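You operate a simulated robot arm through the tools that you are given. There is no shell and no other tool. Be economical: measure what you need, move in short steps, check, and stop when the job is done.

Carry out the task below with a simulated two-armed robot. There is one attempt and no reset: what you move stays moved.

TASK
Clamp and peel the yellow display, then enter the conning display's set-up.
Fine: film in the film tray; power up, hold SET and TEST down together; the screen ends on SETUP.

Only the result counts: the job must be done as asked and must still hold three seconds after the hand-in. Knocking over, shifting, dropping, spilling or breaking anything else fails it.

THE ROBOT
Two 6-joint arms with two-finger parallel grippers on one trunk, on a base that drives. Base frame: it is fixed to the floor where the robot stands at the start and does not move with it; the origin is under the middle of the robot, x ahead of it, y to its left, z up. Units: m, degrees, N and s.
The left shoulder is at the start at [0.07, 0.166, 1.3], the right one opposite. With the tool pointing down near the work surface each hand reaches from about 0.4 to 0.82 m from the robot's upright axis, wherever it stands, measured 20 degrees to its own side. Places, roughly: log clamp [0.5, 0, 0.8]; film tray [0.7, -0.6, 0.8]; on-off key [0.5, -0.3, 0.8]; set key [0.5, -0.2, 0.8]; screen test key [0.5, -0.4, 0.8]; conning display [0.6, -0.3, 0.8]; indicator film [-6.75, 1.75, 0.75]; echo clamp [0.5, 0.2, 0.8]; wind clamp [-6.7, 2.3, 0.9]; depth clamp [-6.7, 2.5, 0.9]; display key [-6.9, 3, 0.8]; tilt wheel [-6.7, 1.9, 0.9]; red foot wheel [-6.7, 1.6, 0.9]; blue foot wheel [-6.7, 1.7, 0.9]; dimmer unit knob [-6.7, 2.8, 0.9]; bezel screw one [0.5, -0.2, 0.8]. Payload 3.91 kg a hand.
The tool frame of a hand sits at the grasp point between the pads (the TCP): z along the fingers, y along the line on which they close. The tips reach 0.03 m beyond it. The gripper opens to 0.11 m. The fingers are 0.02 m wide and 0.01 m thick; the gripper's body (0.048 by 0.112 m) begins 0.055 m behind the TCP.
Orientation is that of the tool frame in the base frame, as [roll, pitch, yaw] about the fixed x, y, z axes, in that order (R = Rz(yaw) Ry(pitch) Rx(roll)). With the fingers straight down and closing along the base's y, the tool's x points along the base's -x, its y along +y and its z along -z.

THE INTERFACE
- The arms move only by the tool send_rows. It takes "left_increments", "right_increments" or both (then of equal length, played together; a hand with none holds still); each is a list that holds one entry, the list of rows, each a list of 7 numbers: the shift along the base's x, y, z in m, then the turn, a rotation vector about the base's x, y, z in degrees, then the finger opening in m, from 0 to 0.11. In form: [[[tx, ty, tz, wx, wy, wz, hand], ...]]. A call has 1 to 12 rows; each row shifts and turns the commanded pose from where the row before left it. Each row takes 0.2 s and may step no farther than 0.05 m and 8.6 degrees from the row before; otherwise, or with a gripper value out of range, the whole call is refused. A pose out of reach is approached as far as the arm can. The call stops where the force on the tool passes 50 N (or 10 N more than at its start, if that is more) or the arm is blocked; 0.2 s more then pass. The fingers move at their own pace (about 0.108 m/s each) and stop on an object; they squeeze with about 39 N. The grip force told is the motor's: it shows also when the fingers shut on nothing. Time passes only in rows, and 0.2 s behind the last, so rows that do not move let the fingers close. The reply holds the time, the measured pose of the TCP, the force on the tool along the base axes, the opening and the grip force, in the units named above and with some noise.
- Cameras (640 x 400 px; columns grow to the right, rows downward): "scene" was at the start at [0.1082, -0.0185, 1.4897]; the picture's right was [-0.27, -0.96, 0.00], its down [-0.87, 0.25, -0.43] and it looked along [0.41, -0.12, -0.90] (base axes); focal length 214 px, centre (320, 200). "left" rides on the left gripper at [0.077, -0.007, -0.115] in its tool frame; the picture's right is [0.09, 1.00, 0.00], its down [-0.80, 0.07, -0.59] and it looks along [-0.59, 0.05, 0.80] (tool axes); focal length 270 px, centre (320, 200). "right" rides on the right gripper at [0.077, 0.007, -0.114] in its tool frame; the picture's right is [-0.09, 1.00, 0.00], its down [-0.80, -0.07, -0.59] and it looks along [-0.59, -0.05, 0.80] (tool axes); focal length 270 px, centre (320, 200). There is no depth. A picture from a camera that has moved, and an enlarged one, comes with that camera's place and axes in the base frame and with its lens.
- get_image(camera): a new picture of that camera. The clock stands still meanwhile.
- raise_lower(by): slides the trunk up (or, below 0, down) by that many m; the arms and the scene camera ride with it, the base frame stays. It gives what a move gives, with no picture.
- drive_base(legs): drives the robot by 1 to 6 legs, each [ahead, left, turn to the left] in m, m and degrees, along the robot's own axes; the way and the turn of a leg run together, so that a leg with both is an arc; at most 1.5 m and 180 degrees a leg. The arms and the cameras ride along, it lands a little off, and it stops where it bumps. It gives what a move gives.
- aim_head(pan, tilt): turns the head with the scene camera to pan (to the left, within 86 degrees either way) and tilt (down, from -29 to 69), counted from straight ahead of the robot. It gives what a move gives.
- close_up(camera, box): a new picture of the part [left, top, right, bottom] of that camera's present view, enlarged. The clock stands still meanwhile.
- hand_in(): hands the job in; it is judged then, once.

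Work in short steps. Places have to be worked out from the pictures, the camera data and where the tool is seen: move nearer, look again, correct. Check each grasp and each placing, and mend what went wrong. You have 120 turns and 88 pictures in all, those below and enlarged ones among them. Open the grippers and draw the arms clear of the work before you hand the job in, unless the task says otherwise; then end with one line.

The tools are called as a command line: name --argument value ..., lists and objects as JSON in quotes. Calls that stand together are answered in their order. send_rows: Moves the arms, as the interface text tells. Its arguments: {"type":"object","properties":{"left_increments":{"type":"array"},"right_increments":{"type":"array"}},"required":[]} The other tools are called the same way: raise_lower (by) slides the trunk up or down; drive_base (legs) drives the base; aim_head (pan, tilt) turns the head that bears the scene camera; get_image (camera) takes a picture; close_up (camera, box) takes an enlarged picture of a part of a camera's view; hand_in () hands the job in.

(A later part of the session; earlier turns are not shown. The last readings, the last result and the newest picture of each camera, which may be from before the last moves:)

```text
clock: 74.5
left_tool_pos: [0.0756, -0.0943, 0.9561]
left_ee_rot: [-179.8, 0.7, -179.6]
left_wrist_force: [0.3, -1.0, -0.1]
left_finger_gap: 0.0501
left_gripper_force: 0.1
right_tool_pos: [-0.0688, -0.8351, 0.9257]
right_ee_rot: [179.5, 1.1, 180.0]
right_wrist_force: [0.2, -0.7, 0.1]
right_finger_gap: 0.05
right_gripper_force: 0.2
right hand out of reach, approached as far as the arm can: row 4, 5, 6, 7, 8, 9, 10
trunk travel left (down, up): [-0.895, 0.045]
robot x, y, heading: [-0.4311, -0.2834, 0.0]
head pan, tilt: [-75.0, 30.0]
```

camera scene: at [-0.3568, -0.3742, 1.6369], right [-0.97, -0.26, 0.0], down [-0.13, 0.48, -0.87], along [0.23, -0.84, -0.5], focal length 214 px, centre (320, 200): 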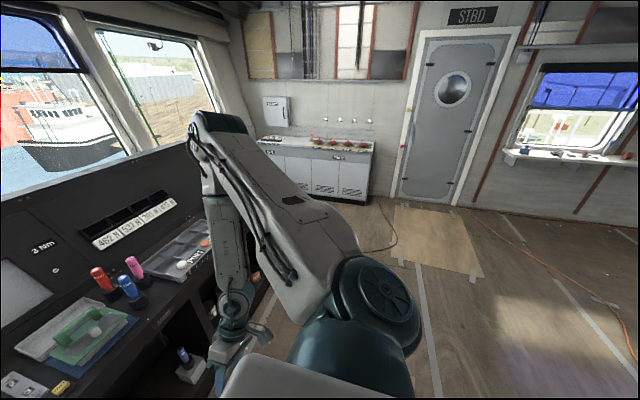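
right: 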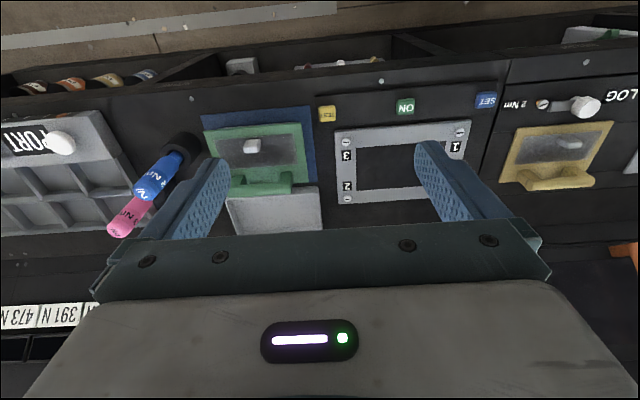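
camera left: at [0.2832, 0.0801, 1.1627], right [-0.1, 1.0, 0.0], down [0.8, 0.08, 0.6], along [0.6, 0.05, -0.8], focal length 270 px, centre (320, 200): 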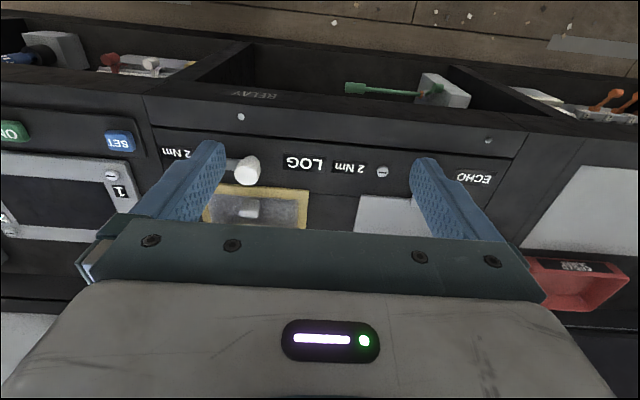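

The left crossed into the low branch by descending from above shoulder level; I repeat that mirrored path with the right: first up.

send_rows --right_increments '[[[-0.003, 0.01, 0.047, 0, 0, 0, 0.05], [-0.003, 0.01, 0.047, 0, 0, 0, 0.05], [-0.003, 0.01, 0.047, 0, 0, 0, 0.05], [-0.003, 0.01, 0.047, 0, 0, 0, 0.05], [-0.003, 0.016, 0.047, 0, 0, 0, 0.05], [-0.003, 0.016, 0.047, 0, 0, 0, 0.05], [-0.003, 0.016, 0.047, 0, 0, 0, 0.05], [-0.003, 0.016, 0.047, 0, 0, 0, 0.05], [-0.003, 0.016, 0.047, 0, 0, 0, 0.05], [-0.003, 0.016, 0.047, 0, 0, 0, 0.05], [-0.003, 0.02, 0.045, 0, 0, 0, 0.05], [-0.003, 0.02, 0.045, 0, 0, 0, 0.05]]]'

send_rows --right_increments '[[[0.01, -0.02, -0.044, 0, 0, 0, 0.05], [0.01, -0.02, -0.044, 0, 0, 0, 0.05], [0.01, -0.02, -0.044, 0, 0, 0, 0.05], [0.01, -0.02, -0.044, 0, 0, 0, 0.05], [0.01, -0.02, -0.044, 0, 0, 0, 0.05], [0, -0.02, -0.044, 0, 0, 0, 0.05], [0, -0.02, -0.044, 0, 0, 0, 0.05], [0, -0.02, -0.044, 0, 0, 0, 0.05], [0, 0, -0.049, 0, 0, 0, 0.05], [0, 0, -0.049, 0, 0, 0, 0.05], [0, 0, -0.049, 0, 0, 0, 0.05], [0, 0, -0.049, 0, 0, 0, 0.05]]]'

```text
clock: 77.1
left_tool_pos: [0.0759, -0.0949, 0.9555]
left_ee_rot: [-179.8, 0.7, -179.6]
left_wrist_force: [0.7, -0.2, -0.6]
left_finger_gap: 0.0501
left_gripper_force: 0.1
right_tool_pos: [-0.1357, -0.6655, 1.426]
right_ee_rot: [177.5, 0.9, -179.2]
right_wrist_force: [-1.0, -2.2, 2.5]
right_finger_gap: 0.0501
right_gripper_force: 0.0
right hand out of reach, approached as far as the arm can: row 2, 3, 4, 5, 8, 9, 10, 11
trunk travel left (down, up): [-0.895, 0.045]
robot x, y, heading: [-0.431, -0.2866, 0.0]
head pan, tilt: [-75.0, 30.0]
```

```text
clock: 79.7
left_tool_pos: [0.0778, -0.0947, 0.9559]
left_ee_rot: [-179.8, 0.7, -179.6]
left_wrist_force: [-0.9, -0.5, 0.7]
left_finger_gap: 0.0502
left_gripper_force: 0.1
right_tool_pos: [-0.0415, -0.7489, 0.9043]
right_ee_rot: [179.5, 1.0, -180.0]
right_wrist_force: [1.0, -0.8, -1.3]
right_finger_gap: 0.0502
right_gripper_force: 0.0
right hand out of reach, approached as far as the arm can: row 2, 3, 4, 5, 6, 7
trunk travel left (down, up): [-0.895, 0.045]
robot x, y, heading: [-0.4301, -0.2841, 0.0]
head pan, tilt: [-75.0, 30.0]
```

The right is free now too. Go inward at this low height.

send_rows --right_increments '[[[0, 0, -0.045, 0, 0, 0, 0.05], [0, 0.045, 0, 0, 0, 0, 0.05], [0, 0.045, 0, 0, 0, 0, 0.05], [0, 0.045, 0, 0, 0, 0, 0.05], [0, 0.045, 0, 0, 0, 0, 0.05], [0, 0.045, 0, 0, 0, 0, 0.05], [0, 0, 0.045, 0, 0, 0, 0.05], [0, 0, 0.03, 0, 0, 0, 0.05]]]'

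raise_lower --by 0.04

aim_head --pan 5 --tilt 50

get_image --camera "scene"

```text
clock: 81.5
left_tool_pos: [0.077, -0.0952, 0.9558]
left_ee_rot: [-179.8, 0.6, -179.6]
left_wrist_force: [-0.6, -0.2, -0.5]
left_finger_gap: 0.0504
left_gripper_force: 0.0
right_tool_pos: [-0.0596, -0.589, 0.9654]
right_ee_rot: [179.3, 1.3, -179.9]
right_wrist_force: [0.3, -0.3, -0.5]
right_finger_gap: 0.0501
right_gripper_force: 0.0
right hand out of reach, approached as far as the arm can: row 4, 5, 6
trunk travel left (down, up): [-0.895, 0.045]
robot x, y, heading: [-0.4317, -0.2871, -0.1]
head pan, tilt: [-75.0, 30.0]
```

```text
clock: 82.3
left_tool_pos: [0.0768, -0.0956, 0.9955]
left_ee_rot: [-179.8, 0.8, -179.6]
left_wrist_force: [0.2, 0.3, 0.3]
left_finger_gap: 0.0501
left_gripper_force: 0.1
right_tool_pos: [-0.0598, -0.5898, 1.0055]
right_ee_rot: [179.4, 1.2, 179.9]
right_wrist_force: [-1.1, 0.5, 0.1]
right_finger_gap: 0.0502
right_gripper_force: 0.0
trunk travel left (down, up): [-0.935, 0.005]
robot x, y, heading: [-0.4281, -0.2834, 0.2]
head pan, tilt: [-75.0, 30.0]
```

```text
clock: 83.9
left_tool_pos: [0.0766, -0.0937, 0.9951]
left_ee_rot: [-179.8, 0.7, -179.6]
left_wrist_force: [-0.9, 0.2, 0.8]
left_finger_gap: 0.0502
left_gripper_force: 0.1
right_tool_pos: [-0.0594, -0.5891, 1.0052]
right_ee_rot: [179.3, 1.3, 180.0]
right_wrist_force: [-0.1, 0.0, 0.9]
right_finger_gap: 0.0501
right_gripper_force: 0.0
trunk travel left (down, up): [-0.935, 0.005]
robot x, y, heading: [-0.4264, -0.2854, 0.1]
head pan, tilt: [5.0, 50.0]
```

```text
72 pictures are left
camera scene: at [-0.3039, -0.2802, 1.6474], right [0.09, -1.0, 0.0], down [-0.76, -0.07, -0.64], along [0.64, 0.06, -0.77], focal length 214 px, centre (320, 200)
```

scene: 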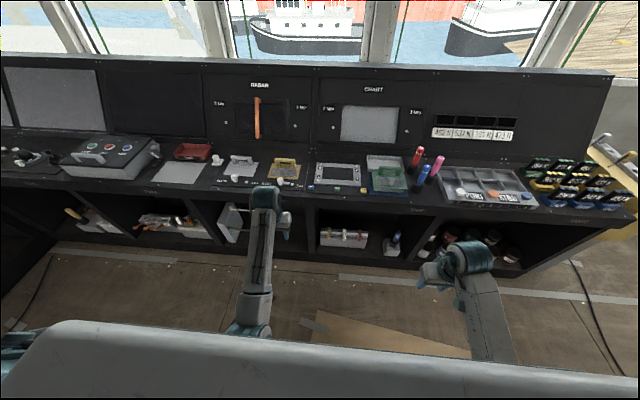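

Both arms are now in the proper low-elbow branch. I drive forward to the console, watching for bumps.

drive_base --legs '[[0.38, 0, 0]]'

get_image --camera "left"

get_image --camera "right"

```text
clock: 86.3
left_tool_pos: [0.4568, -0.0931, 0.9955]
left_ee_rot: [-179.8, 0.7, -179.6]
left_wrist_force: [0.3, 0.1, 0.6]
left_finger_gap: 0.0501
left_gripper_force: 0.1
right_tool_pos: [0.3199, -0.5886, 1.0043]
right_ee_rot: [179.3, 1.3, -180.0]
right_wrist_force: [-0.4, -0.2, 0.1]
right_finger_gap: 0.0505
right_gripper_force: 0.1
trunk travel left (down, up): [-0.935, 0.005]
robot x, y, heading: [-0.044, -0.2868, 0.1]
head pan, tilt: [5.0, 50.0]
```

```text
71 pictures are left
camera left: at [0.3778, -0.1018, 1.1097], right [-0.09, 1.0, 0.0], down [0.79, 0.08, 0.6], along [0.6, 0.05, -0.8], focal length 270 px, centre (320, 200)
```

left: 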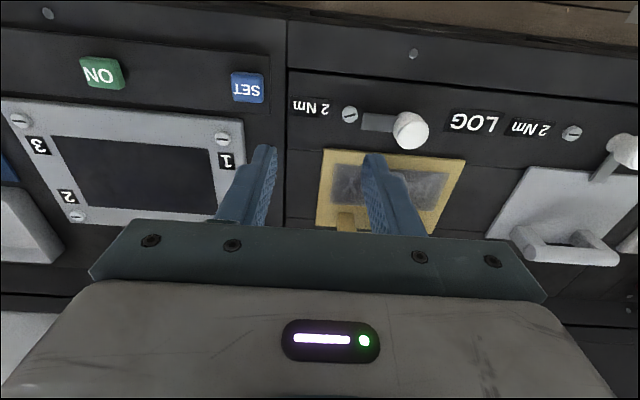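

```text
70 pictures are left
camera right: at [0.2408, -0.583, 1.1174], right [0.09, 1.0, 0.01], down [0.79, -0.08, 0.61], along [0.61, -0.04, -0.79], focal length 270 px, centre (320, 200)
```

right: 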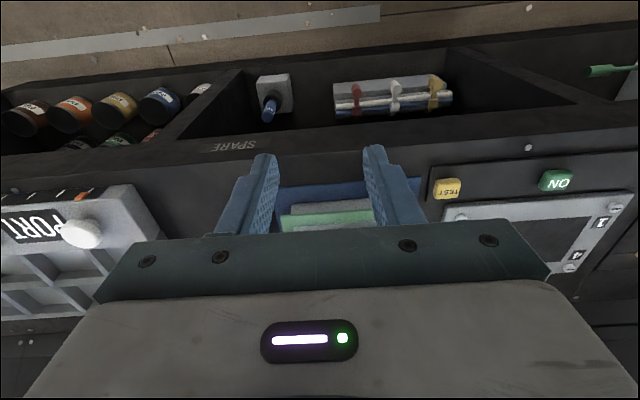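

Clear view now. I enlarge the log clamp and display.

close_up --camera "left" --box '[290, 80, 470, 220]'

close_up --camera "scene" --box '[180, 130, 380, 255]'

```text
2.86 times, centred on (380, 150) of left
camera zoom: at [0.3778, -0.1018, 1.1097], right [-0.09, 1.0, 0.0], down [0.79, 0.08, 0.6], along [0.6, 0.05, -0.8], focal length 772 px, centre (149, 343)
```

zoom: 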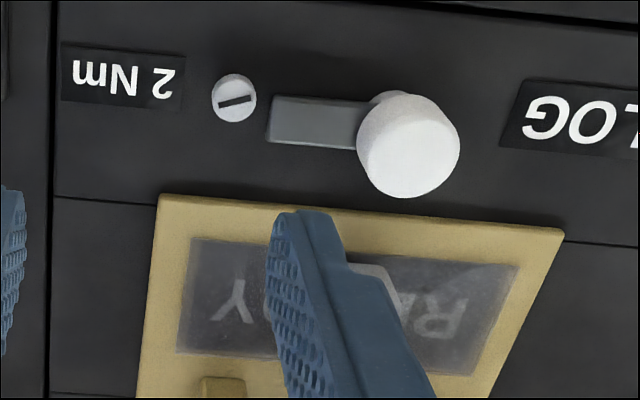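

```text
3.20 times, centred on (280, 192) of scene
camera zoom: at [0.0754, -0.2796, 1.6476], right [0.09, -1.0, 0.0], down [-0.76, -0.07, -0.64], along [0.64, 0.06, -0.77], focal length 686 px, centre (448, 224)
```

zoom: 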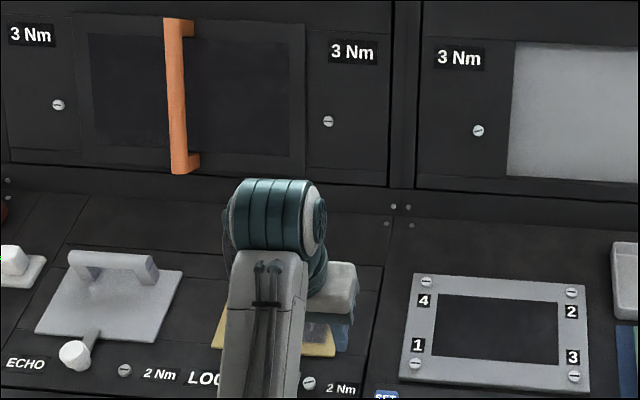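

The knob is a vertical post at ≈[0.468,-0.011], top ≈0.876, with the bar pointing to -y; clamped means bar toward the display (+x). I bring the left hand over it with yaw 90° so the fingers straddle it along x, clear of the bar.

send_rows --left_increments '[[[0.001, 0.0075, 0, 0, 0, -8.2, 0.06], [0.001, 0.0075, 0, 0, 0, -8.2, 0.06], [0.001, 0.0075, 0, 0, 0, -8.2, 0.06], [0.001, 0.0075, 0, 0, 0, -8.2, 0.06], [0.001, 0.0075, 0, 0, 0, -8.2, 0.06], [0.001, 0.0075, 0, 0, 0, -8.2, 0.06], [0.001, 0.0075, 0, 0, 0, -8.2, 0.06], [0.001, 0.0075, 0, 0, 0, -8.2, 0.06], [0.001, 0.0075, 0, 0, 0, -8.2, 0.06], [0.001, 0.0075, 0, 0, 0, -8.2, 0.06], [0.001, 0.0075, 0, 0, 0, -8.4, 0.06]]]'

get_image --camera "left"

```text
clock: 88.7
left_tool_pos: [0.4678, -0.0101, 0.9915]
left_ee_rot: [-179.8, 0.8, 89.9]
left_wrist_force: [0.1, -0.2, -0.1]
left_finger_gap: 0.06
left_gripper_force: 0.1
left hand out of reach, approached as far as the arm can: row 5
right_tool_pos: [0.3212, -0.5882, 1.0043]
right_ee_rot: [179.3, 1.2, 179.9]
right_wrist_force: [-0.6, -0.3, 0.5]
right_finger_gap: 0.0502
right_gripper_force: 0.0
trunk travel left (down, up): [-0.935, 0.005]
robot x, y, heading: [-0.0452, -0.2892, 0.1]
head pan, tilt: [5.0, 50.0]
```

```text
67 pictures are left
camera left: at [0.4627, 0.0662, 1.1048], right [1.0, 0.08, 0.0], down [0.07, -0.79, 0.6], along [0.05, -0.6, -0.8], focal length 270 px, centre (320, 200)
```

left: 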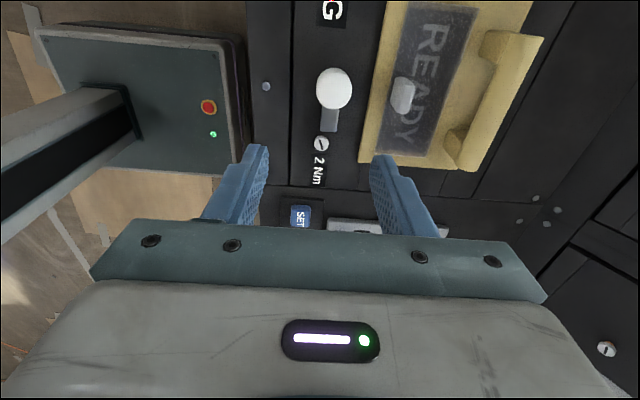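

Triangulating the two views: knob top ≈[0.478,-0.002,0.851], SET key ≈[0.456,-0.168,0.830], film tab ≈[0.547,-0.003,0.84]. I correct and descend partway, then check.

send_rows --left_increments '[[[0.005, 0.004, -0.03, 0, 0, 0, 0.05], [0.005, 0.004, -0.03, 0, 0, 0, 0.05], [0, 0, -0.03, 0, 0, 0, 0.05]]]'

get_image --camera "left"

```text
clock: 89.5
left_tool_pos: [0.479, -0.0031, 0.9023]
left_ee_rot: [-179.8, 0.6, 89.9]
left_wrist_force: [0.1, -0.7, 1.1]
left_finger_gap: 0.0497
left_gripper_force: 0.1
right_tool_pos: [0.322, -0.5898, 1.0034]
right_ee_rot: [179.4, 1.2, 180.0]
right_wrist_force: [0.2, 0.9, -0.5]
right_finger_gap: 0.0498
right_gripper_force: 0.1
trunk travel left (down, up): [-0.935, 0.005]
robot x, y, heading: [-0.0499, -0.2838, -0.1]
head pan, tilt: [5.0, 50.0]
```

```text
66 pictures are left
camera left: at [0.473, 0.0743, 1.0162], right [1.0, 0.09, 0.0], down [0.07, -0.79, 0.6], along [0.05, -0.6, -0.8], focal length 270 px, centre (320, 200)
```

left: 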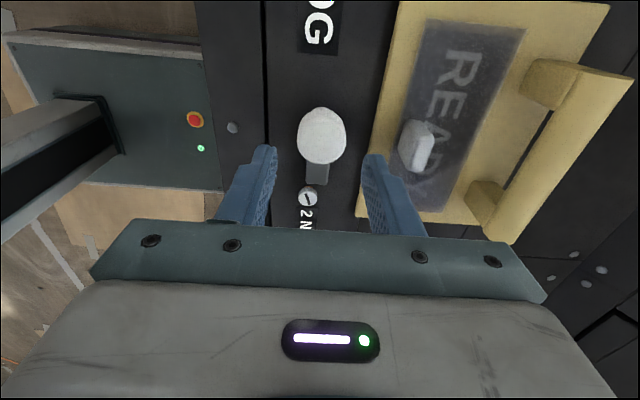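

Well centred (knob ≈[0.480,0.0]). Descend to grip height and close.

send_rows --left_increments '[[[0.001, 0.003, -0.013, 0, 0, 0, 0.05], [0, 0, -0.013, 0, 0, 0, 0.05], [0, 0, -0.012, 0, 0, 0, 0.05], [0, 0, 0, 0, 0, 0, 0.02], [0, 0, 0, 0, 0, 0, 0.02], [0, 0, 0, 0, 0, 0, 0.02]]]'

get_image --camera "left"

```text
clock: 90.9
left_tool_pos: [0.4794, -0.001, 0.8642]
left_ee_rot: [-179.7, 0.7, 90.0]
left_wrist_force: [-7.3, -1.0, -5.5]
left_finger_gap: 0.0316
left_gripper_force: 45.0
right_tool_pos: [0.3212, -0.589, 1.0056]
right_ee_rot: [179.2, 1.4, 179.9]
right_wrist_force: [0.6, 0.0, -0.1]
right_finger_gap: 0.05
right_gripper_force: 0.0
trunk travel left (down, up): [-0.935, 0.005]
robot x, y, heading: [-0.0437, -0.2843, 0.1]
head pan, tilt: [5.0, 50.0]
```

```text
65 pictures are left
camera left: at [0.4737, 0.0768, 0.9778], right [1.0, 0.09, -0.01], down [0.07, -0.79, 0.6], along [0.05, -0.6, -0.8], focal length 270 px, centre (320, 200)
```

left: 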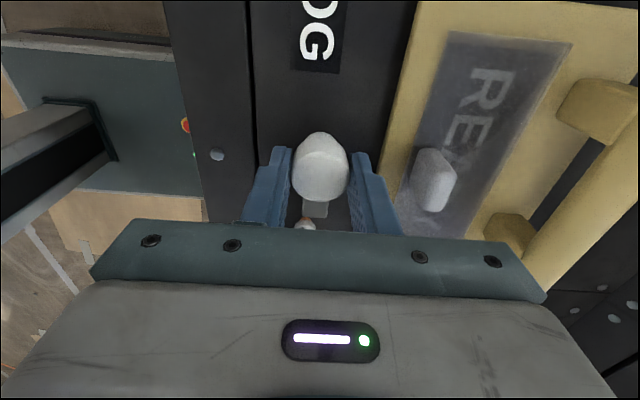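

Gripped (0.0316 m). Turn it counter-clockwise, first in part.

send_rows --left_increments '[[[0, 0, 0, 0, 0, 6, 0.02], [0, 0, 0, 0, 0, 6, 0.02], [0, 0, 0, 0, 0, 6, 0.02], [0, 0, 0, 0, 0, 6, 0.02]]]'

get_image --camera "left"

```text
clock: 91.9
left_tool_pos: [0.4808, -0.0004, 0.8639]
left_ee_rot: [-179.7, 0.7, 114.2]
left_wrist_force: [-4.6, -0.9, -10.1]
left_finger_gap: 0.0316
left_gripper_force: 44.7
right_tool_pos: [0.3224, -0.5885, 1.0051]
right_ee_rot: [179.4, 1.2, -180.0]
right_wrist_force: [-0.1, -0.1, -0.1]
right_finger_gap: 0.05
right_gripper_force: 0.0
trunk travel left (down, up): [-0.935, 0.005]
robot x, y, heading: [-0.0453, -0.2868, -0.0]
head pan, tilt: [5.0, 50.0]
```

```text
64 pictures are left
camera left: at [0.4425, 0.0675, 0.9777], right [0.87, 0.49, -0.01], down [0.39, -0.69, 0.6], along [0.29, -0.53, -0.8], focal length 270 px, centre (320, 200)
```

left: 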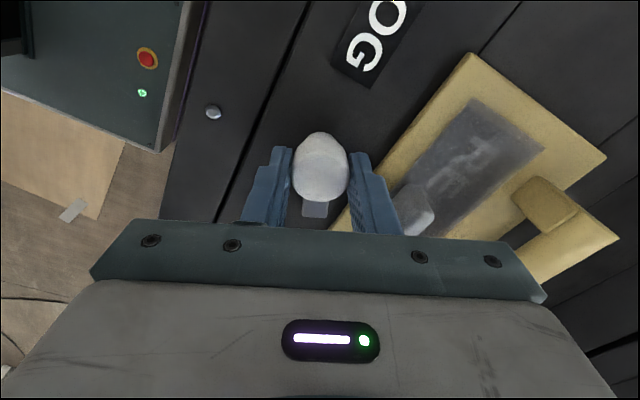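

The bar turns along with the gripper. Continue to 90°.

send_rows --left_increments '[[[0, 0, 0, 0, 0, 7, 0.02], [0, 0, 0, 0, 0, 7, 0.02], [0, 0, 0, 0, 0, 7, 0.02], [0, 0, 0, 0, 0, 7, 0.02], [0, 0, 0, 0, 0, 7, 0.02], [0, 0, 0, 0, 0, 7, 0.02], [0, 0, 0, 0, 0, 7, 0.02], [0, 0, 0, 0, 0, 7, 0.02], [0, 0, 0, 0, 0, 7, 0.02]]]'

get_image --camera "left"

```text
clock: 93.9
left_tool_pos: [0.4806, -0.0004, 0.8645]
left_ee_rot: [-179.8, 0.6, 177.2]
left_wrist_force: [-4.9, 0.3, -12.3]
left_finger_gap: 0.0315
left_gripper_force: 44.9
right_tool_pos: [0.3208, -0.5885, 1.0048]
right_ee_rot: [179.4, 1.2, 180.0]
right_wrist_force: [0.0, 0.2, -1.3]
right_finger_gap: 0.0499
right_gripper_force: 0.0
trunk travel left (down, up): [-0.935, 0.005]
robot x, y, heading: [-0.049, -0.2872, 0.1]
head pan, tilt: [5.0, 50.0]
```

```text
63 pictures are left
camera left: at [0.4023, -0.0032, 0.9779], right [-0.04, 1.0, 0.0], down [0.8, 0.03, 0.6], along [0.6, 0.02, -0.8], focal length 270 px, centre (320, 200)
```

left: 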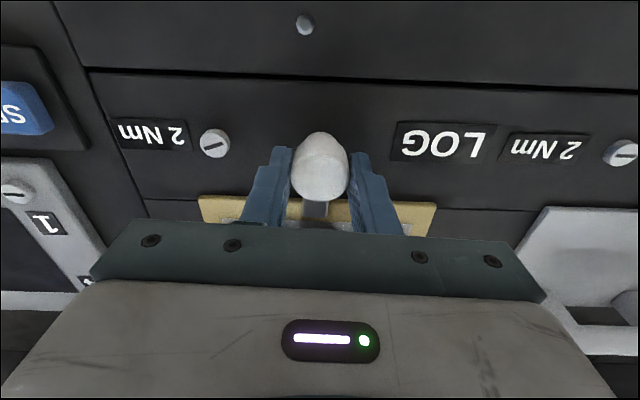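

Bar now lies over the display's edge. A few more degrees, then release and lift.

send_rows --left_increments '[[[0, 0, 0, 0, 0, 4, 0.02], [0, 0, 0, 0, 0, 0, 0.02], [0, 0, 0, 0, 0, 0, 0.05], [0, 0, 0, 0, 0, 0, 0.05], [0, 0, 0.03, 0, 0, 0, 0.05], [0, 0, 0.03, 0, 0, 0, 0.05], [-0.03, 0, 0.03, 0, 0, 0, 0.05]]]'

get_image --camera "left"

```text
clock: 95.5
left_tool_pos: [0.4484, -0.0005, 0.9575]
left_ee_rot: [-179.9, 0.7, -179.0]
left_wrist_force: [-0.9, 0.1, 0.0]
left_finger_gap: 0.0501
left_gripper_force: 0.1
right_tool_pos: [0.3206, -0.5889, 1.0046]
right_ee_rot: [179.4, 1.3, -179.9]
right_wrist_force: [-0.8, 0.4, 0.1]
right_finger_gap: 0.05
right_gripper_force: 0.1
trunk travel left (down, up): [-0.935, 0.005]
robot x, y, heading: [-0.0477, -0.284, 0.3]
head pan, tilt: [5.0, 50.0]
```

```text
62 pictures are left
camera left: at [0.3692, -0.009, 1.0698], right [-0.11, 0.99, 0.0], down [0.79, 0.09, 0.6], along [0.6, 0.06, -0.8], focal length 270 px, centre (320, 200)
```

left: 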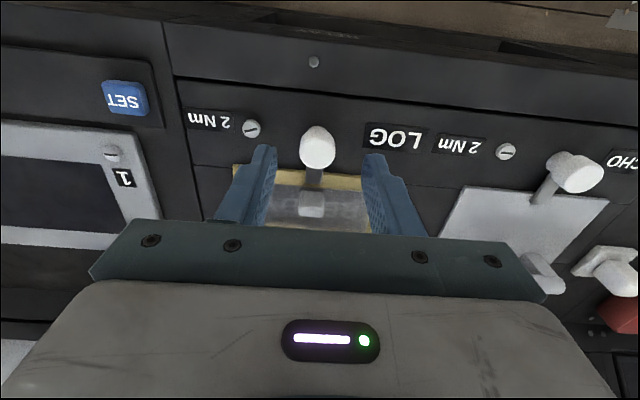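

The clamp now matches the closed echo clamp. Next the film tab: I move the left hand above it and look.

send_rows --left_increments '[[[0.045, -0.001, 0.0, 0, 0, -1, 0.06], [0.04, 0, -0.02, 0, 0, 0, 0.06], [0.008, 0, -0.035, 0, 0, 0, 0.06]]]'

get_image --camera "left"

```text
clock: 96.3
left_tool_pos: [0.5418, -0.0016, 0.8981]
left_ee_rot: [-179.9, 0.7, -179.9]
left_wrist_force: [-0.9, 0.0, -0.3]
left_finger_gap: 0.0599
left_gripper_force: 0.0
right_tool_pos: [0.3205, -0.5884, 1.0051]
right_ee_rot: [179.3, 1.3, -179.9]
right_wrist_force: [0.2, 0.0, -0.4]
right_finger_gap: 0.05
right_gripper_force: 0.0
trunk travel left (down, up): [-0.935, 0.005]
robot x, y, heading: [-0.0456, -0.2849, 0.5]
head pan, tilt: [5.0, 50.0]
```

```text
61 pictures are left
camera left: at [0.4634, -0.0085, 1.0113], right [-0.09, 1.0, -0.01], down [0.79, 0.07, 0.61], along [0.6, 0.05, -0.8], focal length 270 px, centre (320, 200)
```

left: 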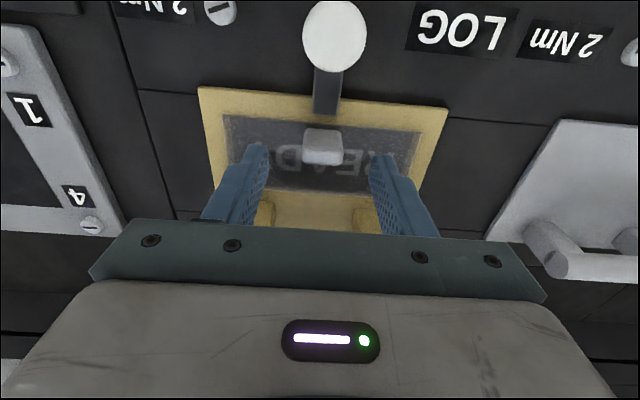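

Tab centre ≈[0.545,-0.001,0.84], about 0.028 wide. Descend gently beside it.

send_rows --left_increments '[[[0.004, 0.001, -0.012, 0, 0, 0, 0.055], [0, 0, -0.01, 0, 0, 0, 0.055], [0, 0, -0.008, 0, 0, 0, 0.055]]]'

close_up --camera "left" --box '[200, 60, 440, 230]'

```text
clock: 97.1
left_tool_pos: [0.5464, -0.0015, 0.8687]
left_ee_rot: [-179.8, 0.8, 180.0]
left_wrist_force: [0.6, -0.8, -0.6]
left_finger_gap: 0.0552
left_gripper_force: 0.0
right_tool_pos: [0.3223, -0.5885, 1.0039]
right_ee_rot: [179.3, 1.3, -180.0]
right_wrist_force: [0.2, -0.5, 0.1]
right_finger_gap: 0.0502
right_gripper_force: 0.0
trunk travel left (down, up): [-0.935, 0.005]
robot x, y, heading: [-0.0474, -0.2869, 0.1]
head pan, tilt: [5.0, 50.0]
```

```text
2.35 times, centred on (320, 145) of left
camera zoom: at [0.4685, -0.0078, 0.982], right [-0.09, 1.0, 0.0], down [0.79, 0.07, 0.6], along [0.6, 0.05, -0.8], focal length 636 px, centre (320, 329)
```

zoom: 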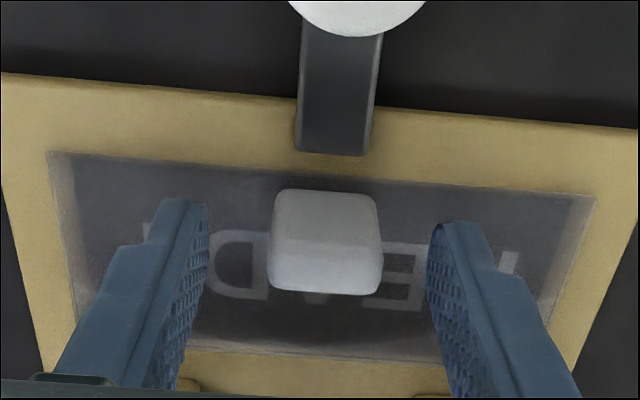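

The nub sits between the pads. A touch lower, then close.

send_rows --left_increments '[[[0, 0, -0.004, 0, 0, 0, 0.055], [0, 0, 0, 0, 0, 0, 0.01], [0, 0, 0, 0, 0, 0, 0.01], [0, 0, 0, 0, 0, 0, 0.01]]]'

get_image --camera "left"

```text
clock: 98.1
left_tool_pos: [0.5474, -0.0012, 0.8646]
left_ee_rot: [-179.8, 0.7, -179.9]
left_wrist_force: [0.6, 1.1, 0.7]
left_finger_gap: 0.0249
left_gripper_force: 39.0
right_tool_pos: [0.3221, -0.5891, 1.004]
right_ee_rot: [179.3, 1.2, 179.9]
right_wrist_force: [-0.5, 0.3, 0.7]
right_finger_gap: 0.0504
right_gripper_force: 0.0
trunk travel left (down, up): [-0.935, 0.005]
robot x, y, heading: [-0.0484, -0.2835, 0.2]
head pan, tilt: [5.0, 50.0]
```

```text
59 pictures are left
camera left: at [0.4685, -0.0079, 0.9784], right [-0.09, 1.0, 0.0], down [0.79, 0.07, 0.6], along [0.6, 0.05, -0.8], focal length 270 px, centre (320, 200)
```

left: 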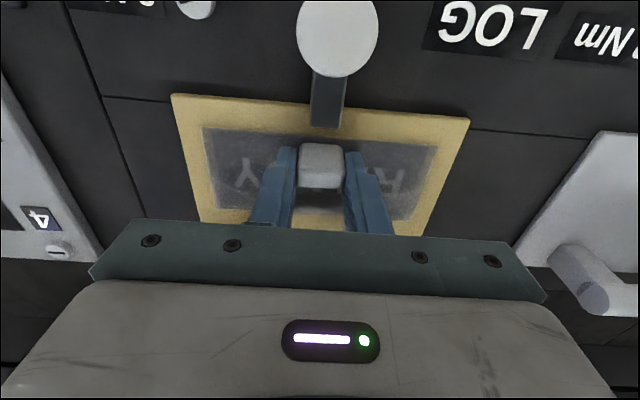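

Nub gripped (0.025 m). Lift slowly to peel.

send_rows --left_increments '[[[0, 0, 0.006, 0, 0, 0, 0.01], [0, 0, 0.006, 0, 0, 0, 0.01], [0, 0, 0.008, 0, 0, 0, 0.01], [0, 0, 0.01, 0, 0, 0, 0.01], [0, 0, 0.015, 0, 0, 0, 0.01], [0, 0, 0.02, 0, 0, 0, 0.01]]]'

get_image --camera "left"

```text
clock: 99.5
left_tool_pos: [0.5483, -0.0009, 0.9302]
left_ee_rot: [-179.8, 0.7, 179.9]
left_wrist_force: [1.1, -0.3, -0.5]
left_finger_gap: 0.0247
left_gripper_force: 39.0
right_tool_pos: [0.3213, -0.5884, 1.0039]
right_ee_rot: [179.3, 1.3, -179.9]
right_wrist_force: [0.1, 0.1, 0.5]
right_finger_gap: 0.05
right_gripper_force: 0.0
trunk travel left (down, up): [-0.935, 0.005]
robot x, y, heading: [-0.0484, -0.2865, 0.1]
head pan, tilt: [5.0, 50.0]
```

```text
58 pictures are left
camera left: at [0.4695, -0.0068, 1.0441], right [-0.09, 1.0, 0.0], down [0.79, 0.07, 0.6], along [0.6, 0.05, -0.8], focal length 270 px, centre (320, 200)
```

left: 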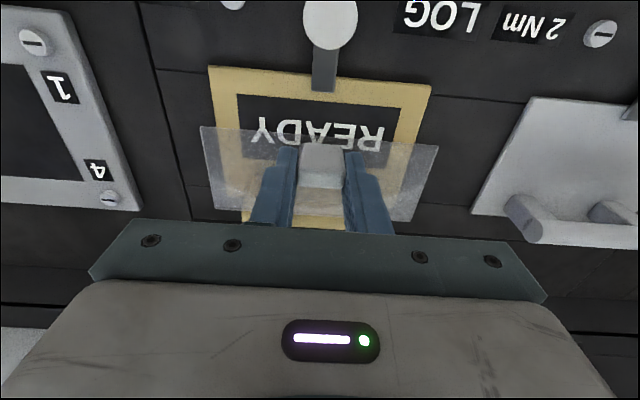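

The film came off cleanly, with the display left clamped and READY visible. I raise and retract the hand, then drive right toward the film tray.

send_rows --left_increments '[[[-0.02, 0, 0.03, 0, 0, 0, 0.01], [-0.03, 0, 0.02, 0, 0, 0, 0.01], [-0.03, 0, 0, 0, 0, 0, 0.01]]]'

drive_base --legs '[[0, -0.33, 0]]'

aim_head --pan 0 --tilt 50

get_image --camera "scene"

get_image --camera "left"

```text
clock: 100.3
left_tool_pos: [0.4675, 0.0011, 0.9814]
left_ee_rot: [-179.8, 0.7, 179.9]
left_wrist_force: [-0.8, -0.1, 0.6]
left_finger_gap: 0.0246
left_gripper_force: 39.6
right_tool_pos: [0.321, -0.5889, 1.0047]
right_ee_rot: [179.4, 1.3, 180.0]
right_wrist_force: [-0.3, 0.5, 0.1]
right_finger_gap: 0.0501
right_gripper_force: 0.0
trunk travel left (down, up): [-0.935, 0.005]
robot x, y, heading: [-0.0457, -0.2857, 0.2]
head pan, tilt: [5.0, 50.0]
```

```text
clock: 102.5
left_tool_pos: [0.4679, -0.3256, 0.9798]
left_ee_rot: [-179.7, 0.7, -179.8]
left_wrist_force: [0.1, -0.7, -0.3]
left_finger_gap: 0.0245
left_gripper_force: 38.7
right_tool_pos: [0.3226, -0.9165, 1.0044]
right_ee_rot: [179.4, 1.3, -179.9]
right_wrist_force: [-0.2, 0.1, 0.2]
right_finger_gap: 0.0502
right_gripper_force: 0.1
trunk travel left (down, up): [-0.935, 0.005]
robot x, y, heading: [-0.0479, -0.6162, 0.4]
head pan, tilt: [5.0, 50.0]
```

```text
clock: 103.1
left_tool_pos: [0.4686, -0.3275, 0.9815]
left_ee_rot: [-179.8, 0.7, -179.9]
left_wrist_force: [0.0, -0.3, -0.5]
left_finger_gap: 0.0247
left_gripper_force: 38.8
right_tool_pos: [0.323, -0.9157, 1.0051]
right_ee_rot: [179.2, 1.3, -179.9]
right_wrist_force: [-0.7, 0.7, -0.2]
right_finger_gap: 0.0504
right_gripper_force: 0.0
trunk travel left (down, up): [-0.935, 0.005]
robot x, y, heading: [-0.0446, -0.6147, 0.1]
head pan, tilt: [0.0, 50.0]
```

```text
57 pictures are left
camera scene: at [0.0786, -0.614, 1.6473], right [0.0, -1.0, 0.0], down [-0.77, 0.0, -0.64], along [0.64, 0.0, -0.77], focal length 214 px, centre (320, 200)
```

scene: 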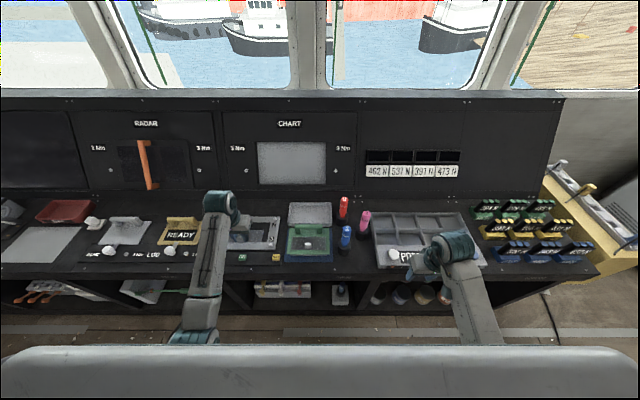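

```text
56 pictures are left
camera left: at [0.3898, -0.334, 1.0947], right [-0.09, 1.0, 0.0], down [0.79, 0.07, 0.6], along [0.6, 0.05, -0.8], focal length 270 px, centre (320, 200)
```

left: 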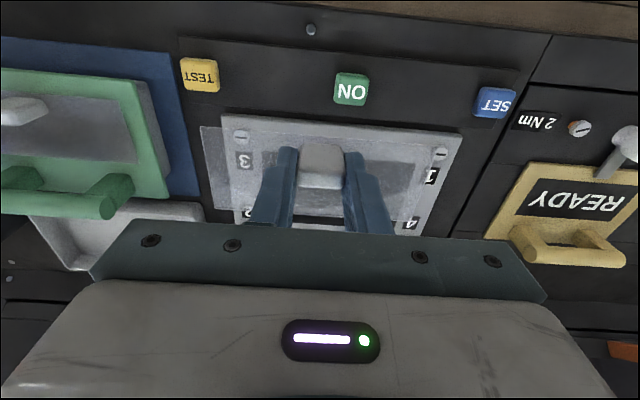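

I zoom on the tray area.

close_up --camera "scene" --box '[260, 185, 390, 270]'

```text
4.71 times, centred on (325, 228) of scene
camera zoom: at [0.0786, -0.614, 1.6473], right [0.0, -1.0, 0.0], down [-0.77, 0.0, -0.64], along [0.64, 0.0, -0.77], focal length 1009 px, centre (296, 71)
```

zoom: 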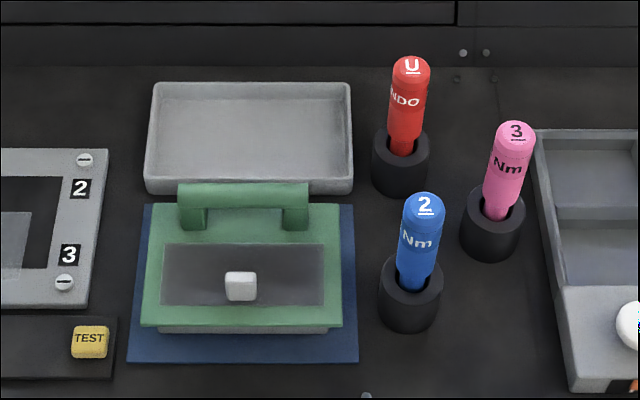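

Tray interior spans x≈0.61–0.72, y≈-0.465…-0.67; the red pen is at y≈-0.715. I move the film over the tray centre [0.663,-0.567].

send_rows --left_increments '[[[0.028, -0.034, 0.0, 0, 0, 0, 0.01], [0.028, -0.034, 0.0, 0, 0, 0, 0.01], [0.028, -0.034, 0.0, 0, 0, 0, 0.01], [0.028, -0.034, 0.0, 0, 0, 0, 0.01], [0.028, -0.034, 0.0, 0, 0, 0, 0.01], [0.028, -0.034, 0.0, 0, 0, 0, 0.01], [0.027, -0.036, 0.0, 0, 0, 0, 0.01]]]'

get_image --camera "left"

close_up --camera "scene" --box '[260, 185, 390, 270]'

```text
clock: 104.7
left_tool_pos: [0.664, -0.5705, 0.9806]
left_ee_rot: [-179.9, 0.5, -179.9]
left_wrist_force: [0.5, -0.1, -1.1]
left_finger_gap: 0.0247
left_gripper_force: 39.3
right_tool_pos: [0.324, -0.9177, 1.0032]
right_ee_rot: [179.2, 1.2, -179.9]
right_wrist_force: [0.3, -1.1, 0.3]
right_finger_gap: 0.0499
right_gripper_force: 0.1
trunk travel left (down, up): [-0.935, 0.005]
robot x, y, heading: [-0.0476, -0.6125, 0.1]
head pan, tilt: [0.0, 50.0]
```

```text
54 pictures are left
camera left: at [0.5858, -0.5774, 1.0946], right [-0.09, 1.0, 0.0], down [0.79, 0.07, 0.6], along [0.6, 0.05, -0.8], focal length 270 px, centre (320, 200)
```

left: 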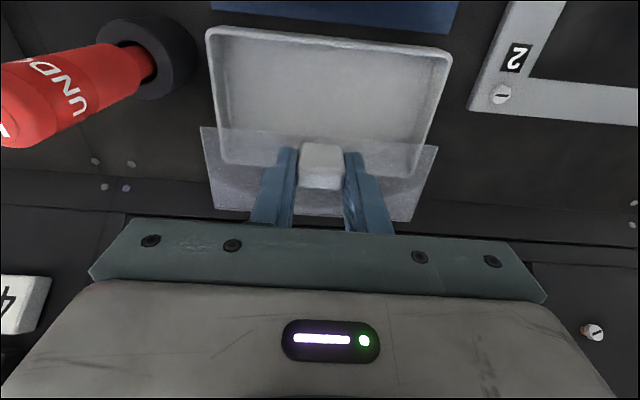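

```text
4.71 times, centred on (325, 228) of scene
camera zoom: at [0.0802, -0.6165, 1.6472], right [0.0, -1.0, 0.0], down [-0.77, 0.0, -0.64], along [0.64, 0.0, -0.77], focal length 1009 px, centre (296, 71)
```

zoom: 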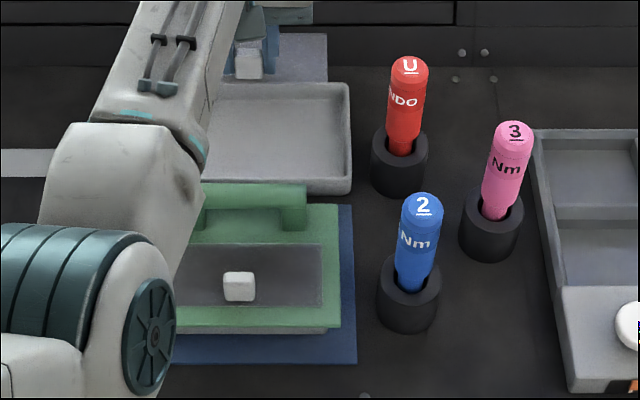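

Film centre is ~0.014 beyond the nub in x, so I shift back to x≈0.651 and lower to just above the rim, then look.

send_rows --left_increments '[[[-0.012, 0.002, -0.02, 0, 0, 0, 0.01], [0, 0, -0.025, 0, 0, 0, 0.01], [0, 0, -0.025, 0, 0, 0, 0.01]]]'

get_image --camera "left"

get_image --camera "scene"

```text
clock: 105.5
left_tool_pos: [0.6503, -0.5674, 0.9115]
left_ee_rot: [-179.8, 0.6, -179.9]
left_wrist_force: [-0.5, 0.1, 0.6]
left_finger_gap: 0.0248
left_gripper_force: 39.1
right_tool_pos: [0.3235, -0.9161, 1.0055]
right_ee_rot: [179.3, 1.2, -179.9]
right_wrist_force: [0.0, -0.5, 0.3]
right_finger_gap: 0.05
right_gripper_force: 0.0
trunk travel left (down, up): [-0.935, 0.005]
robot x, y, heading: [-0.0486, -0.613, 0.1]
head pan, tilt: [0.0, 50.0]
```

```text
52 pictures are left
camera left: at [0.5726, -0.5745, 1.025], right [-0.09, 1.0, 0.0], down [0.79, 0.07, 0.6], along [0.6, 0.05, -0.8], focal length 270 px, centre (320, 200)
```

left: 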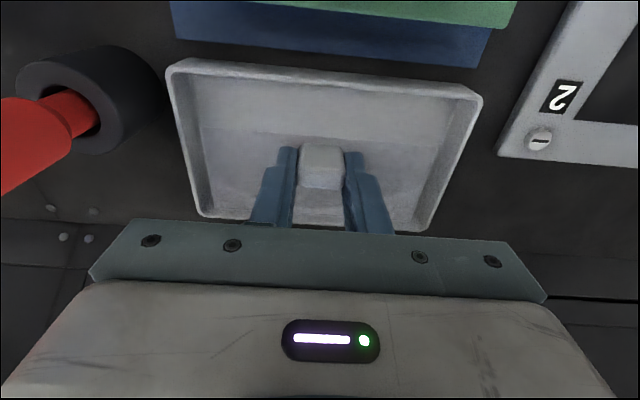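

```text
51 pictures are left
camera scene: at [0.0796, -0.6143, 1.6473], right [0.0, -1.0, 0.0], down [-0.77, 0.0, -0.64], along [0.64, 0.0, -0.77], focal length 214 px, centre (320, 200)
```

scene: 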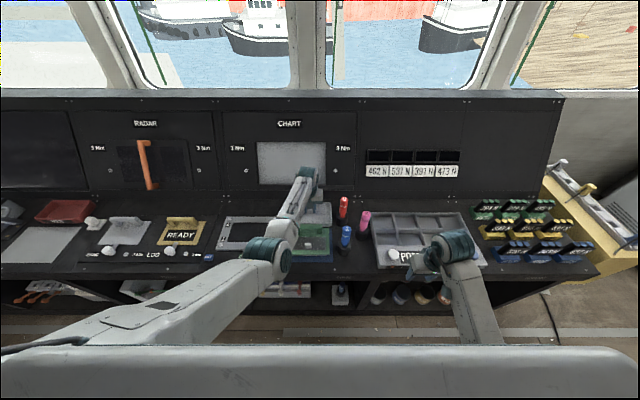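

The film is inside the tray's outline. Lower a little further and watch the forces.

send_rows --left_increments '[[[0, 0, -0.012, 0, 0, 0, 0.01], [0, 0, -0.012, 0, 0, 0, 0.01], [0, 0, -0.01, 0, 0, 0, 0.01]]]'

get_image --camera "left"

close_up --camera "scene" --box '[200, 160, 380, 280]'

```text
clock: 106.3
left_tool_pos: [0.651, -0.5656, 0.8766]
left_ee_rot: [-179.7, 0.7, -179.9]
left_wrist_force: [-0.1, 0.0, 0.9]
left_finger_gap: 0.0248
left_gripper_force: 39.0
right_tool_pos: [0.3226, -0.9158, 1.0043]
right_ee_rot: [179.4, 1.3, -179.8]
right_wrist_force: [-0.2, 0.5, 0.3]
right_finger_gap: 0.0503
right_gripper_force: 0.1
trunk travel left (down, up): [-0.935, 0.005]
robot x, y, heading: [-0.0522, -0.6138, 0.0]
head pan, tilt: [0.0, 50.0]
```

```text
50 pictures are left
camera left: at [0.5722, -0.5733, 0.9907], right [-0.09, 1.0, 0.0], down [0.79, 0.07, 0.6], along [0.6, 0.05, -0.8], focal length 270 px, centre (320, 200)
```

left: 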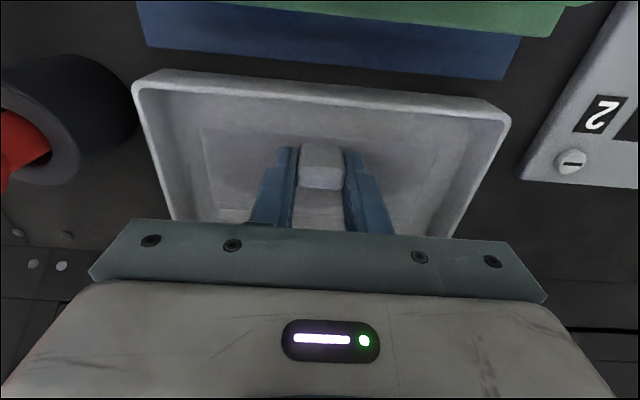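

```text
3.33 times, centred on (290, 220) of scene
camera zoom: at [0.0785, -0.6145, 1.6474], right [0.0, -1.0, 0.0], down [-0.77, 0.0, -0.64], along [0.64, 0.0, -0.77], focal length 715 px, centre (420, 133)
```

zoom: 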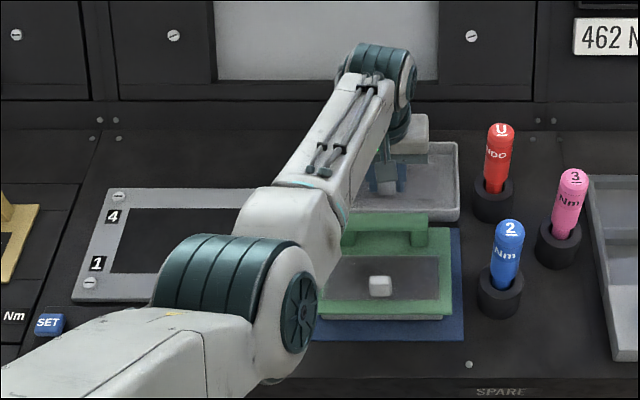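

The film is down inside the tray, elbow clear. Lower 8 mm more, release and lift.

send_rows --left_increments '[[[0, 0, -0.008, 0, 0, 0, 0.01], [0, 0, 0, 0, 0, 0, 0.05], [0, 0, 0, 0, 0, 0, 0.05], [0, 0, 0, 0, 0, 0, 0.05], [0, 0, 0.03, 0, 0, 0, 0.05], [0, 0, 0.04, 0, 0, 0, 0.05], [0, 0, 0.035, 0, 0, 0, 0.05]]]'

get_image --camera "left"

```text
clock: 107.9
left_tool_pos: [0.6521, -0.5655, 0.9757]
left_ee_rot: [-179.8, 0.5, -180.0]
left_wrist_force: [-0.1, 0.1, -0.2]
left_finger_gap: 0.0498
left_gripper_force: 0.2
right_tool_pos: [0.3227, -0.9171, 1.0038]
right_ee_rot: [179.3, 1.3, -179.8]
right_wrist_force: [-0.2, -0.1, 0.9]
right_finger_gap: 0.0502
right_gripper_force: 0.0
trunk travel left (down, up): [-0.935, 0.005]
robot x, y, heading: [-0.0466, -0.6092, 0.5]
head pan, tilt: [0.0, 50.0]
```

```text
48 pictures are left
camera left: at [0.5731, -0.5717, 1.0895], right [-0.09, 1.0, 0.0], down [0.79, 0.07, 0.6], along [0.6, 0.05, -0.8], focal length 270 px, centre (320, 200)
```

left: 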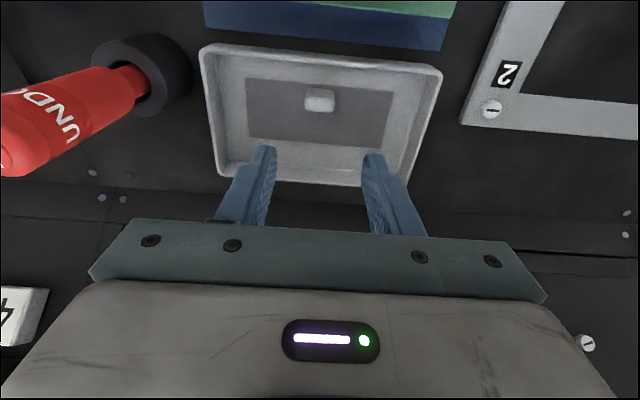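

The film lies flat in the tray. I retract the left hand the way it came and drive back left.

send_rows --left_increments '[[[-0.027, 0.034, 0.0, 0, 0, 0, 0.0], [-0.028, 0.034, 0.0, 0, 0, 0, 0.0], [-0.028, 0.034, 0.0, 0, 0, 0, 0.0], [-0.028, 0.034, 0.0, 0, 0, 0, 0.0], [-0.028, 0.034, 0.0, 0, 0, 0, 0.0], [-0.028, 0.034, 0.0, 0, 0, 0, 0.0], [-0.025, 0.034, 0.0, 0, 0, 0, 0.0]]]'

drive_base --legs '[[0, 0.31, 0]]'

get_image --camera "right"

get_image --camera "left"

```text
clock: 109.5
left_tool_pos: [0.4561, -0.3286, 0.9752]
left_ee_rot: [-179.7, 0.8, 180.0]
left_wrist_force: [-0.3, 0.6, 0.7]
left_finger_gap: 0.0
left_gripper_force: 37.9
right_tool_pos: [0.3203, -0.9158, 1.0065]
right_ee_rot: [179.4, 1.3, -180.0]
right_wrist_force: [-0.3, 0.2, 0.4]
right_finger_gap: 0.0498
right_gripper_force: 0.1
trunk travel left (down, up): [-0.935, 0.005]
robot x, y, heading: [-0.049, -0.612, 0.1]
head pan, tilt: [0.0, 50.0]
```

```text
clock: 111.6
left_tool_pos: [0.4559, -0.0245, 0.9756]
left_ee_rot: [-179.9, 0.7, -179.9]
left_wrist_force: [0.4, 0.0, 0.1]
left_finger_gap: 0.0
left_gripper_force: 37.4
right_tool_pos: [0.3224, -0.613, 1.004]
right_ee_rot: [179.2, 1.1, -180.0]
right_wrist_force: [-0.3, 0.3, 0.1]
right_finger_gap: 0.0501
right_gripper_force: 0.1
trunk travel left (down, up): [-0.935, 0.005]
robot x, y, heading: [-0.0488, -0.3053, 0.1]
head pan, tilt: [0.0, 50.0]
```

```text
47 pictures are left
camera right: at [0.2423, -0.6064, 1.1165], right [0.09, 1.0, 0.02], down [0.79, -0.08, 0.61], along [0.61, -0.04, -0.79], focal length 270 px, centre (320, 200)
```

right: 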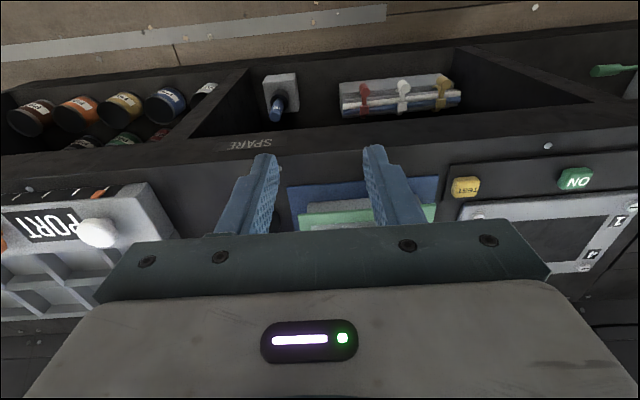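

```text
46 pictures are left
camera left: at [0.379, -0.0323, 1.089], right [-0.09, 1.0, 0.0], down [0.79, 0.07, 0.6], along [0.6, 0.05, -0.8], focal length 270 px, centre (320, 200)
```

left: 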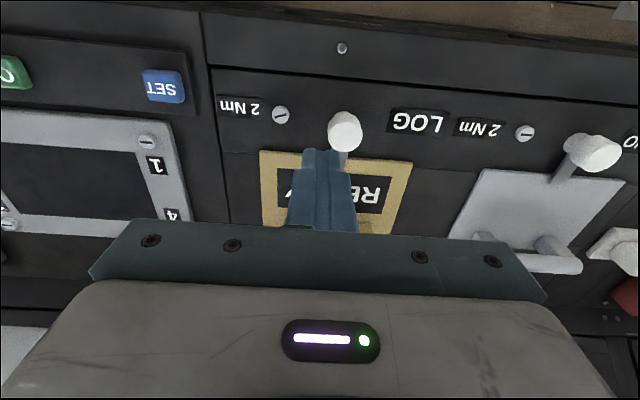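

Keys: SET ≈[0.456,-0.166], ON ≈[0.457,-0.300], TEST ≈[0.457,-0.437], tops ≈0.83. I move the closed right hand above ON.

send_rows --right_increments '[[[0.02, 0.03, -0.03, 0, -1.2, 0, 0.0], [0.02, 0.03, -0.03, 0, 0, 0, 0.0], [0.02, 0.04, 0, 0, 0, 0, 0.0], [0.02, 0.04, 0, 0, 0, 0, 0.0], [0.02, 0.04, 0, 0, 0, 0, 0.0], [0.02, 0.04, 0, 0, 0, 0, 0.0], [0.015, 0.045, 0, 0, 0, 0, 0.0], [0, 0.045, 0, 0, 0, 0, 0.0], [0, 0.003, -0.03, 0, 0, 0, 0.0], [0, 0, -0.03, 0, 0, 0, 0.0]]]'

get_image --camera "right"

get_image --camera "left"

```text
clock: 113.8
left_tool_pos: [0.4574, -0.0249, 0.9744]
left_ee_rot: [-179.8, 0.7, 179.9]
left_wrist_force: [-0.5, 0.9, -1.1]
left_finger_gap: 0.0
left_gripper_force: 37.8
right_tool_pos: [0.3695, -0.6165, 0.9546]
right_ee_rot: [179.3, 2.5, 179.0]
right_wrist_force: [0.4, -0.7, 0.5]
right_finger_gap: 0.0002
right_gripper_force: 37.2
right hand out of reach, approached as far as the arm can: row 1, 2, 3, 4, 5, 6, 7, 8, 9, 10
trunk travel left (down, up): [-0.935, 0.005]
robot x, y, heading: [-0.0456, -0.3064, 0.1]
head pan, tilt: [0.0, 50.0]
```

```text
45 pictures are left
camera right: at [0.2874, -0.6092, 1.0648], right [0.1, 0.99, 0.02], down [0.77, -0.09, 0.63], along [0.63, -0.05, -0.78], focal length 270 px, centre (320, 200)
```

right: 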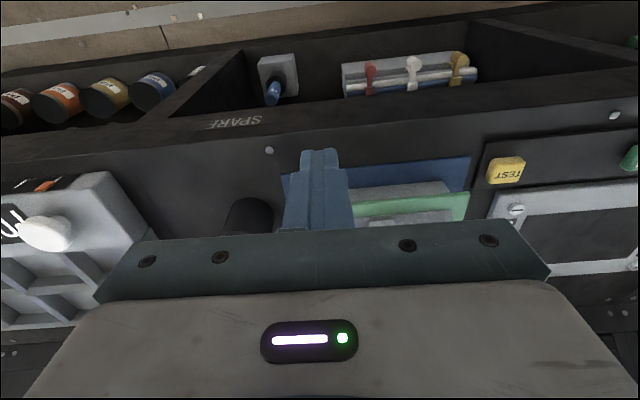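

```text
44 pictures are left
camera left: at [0.3784, -0.0309, 1.0889], right [-0.09, 1.0, 0.0], down [0.79, 0.07, 0.6], along [0.6, 0.05, -0.8], focal length 270 px, centre (320, 200)
```

left: 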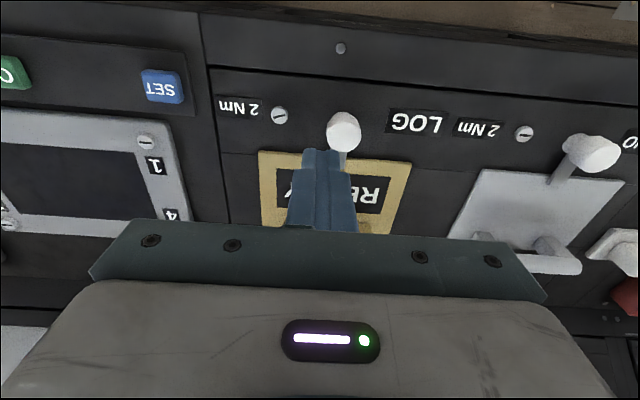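

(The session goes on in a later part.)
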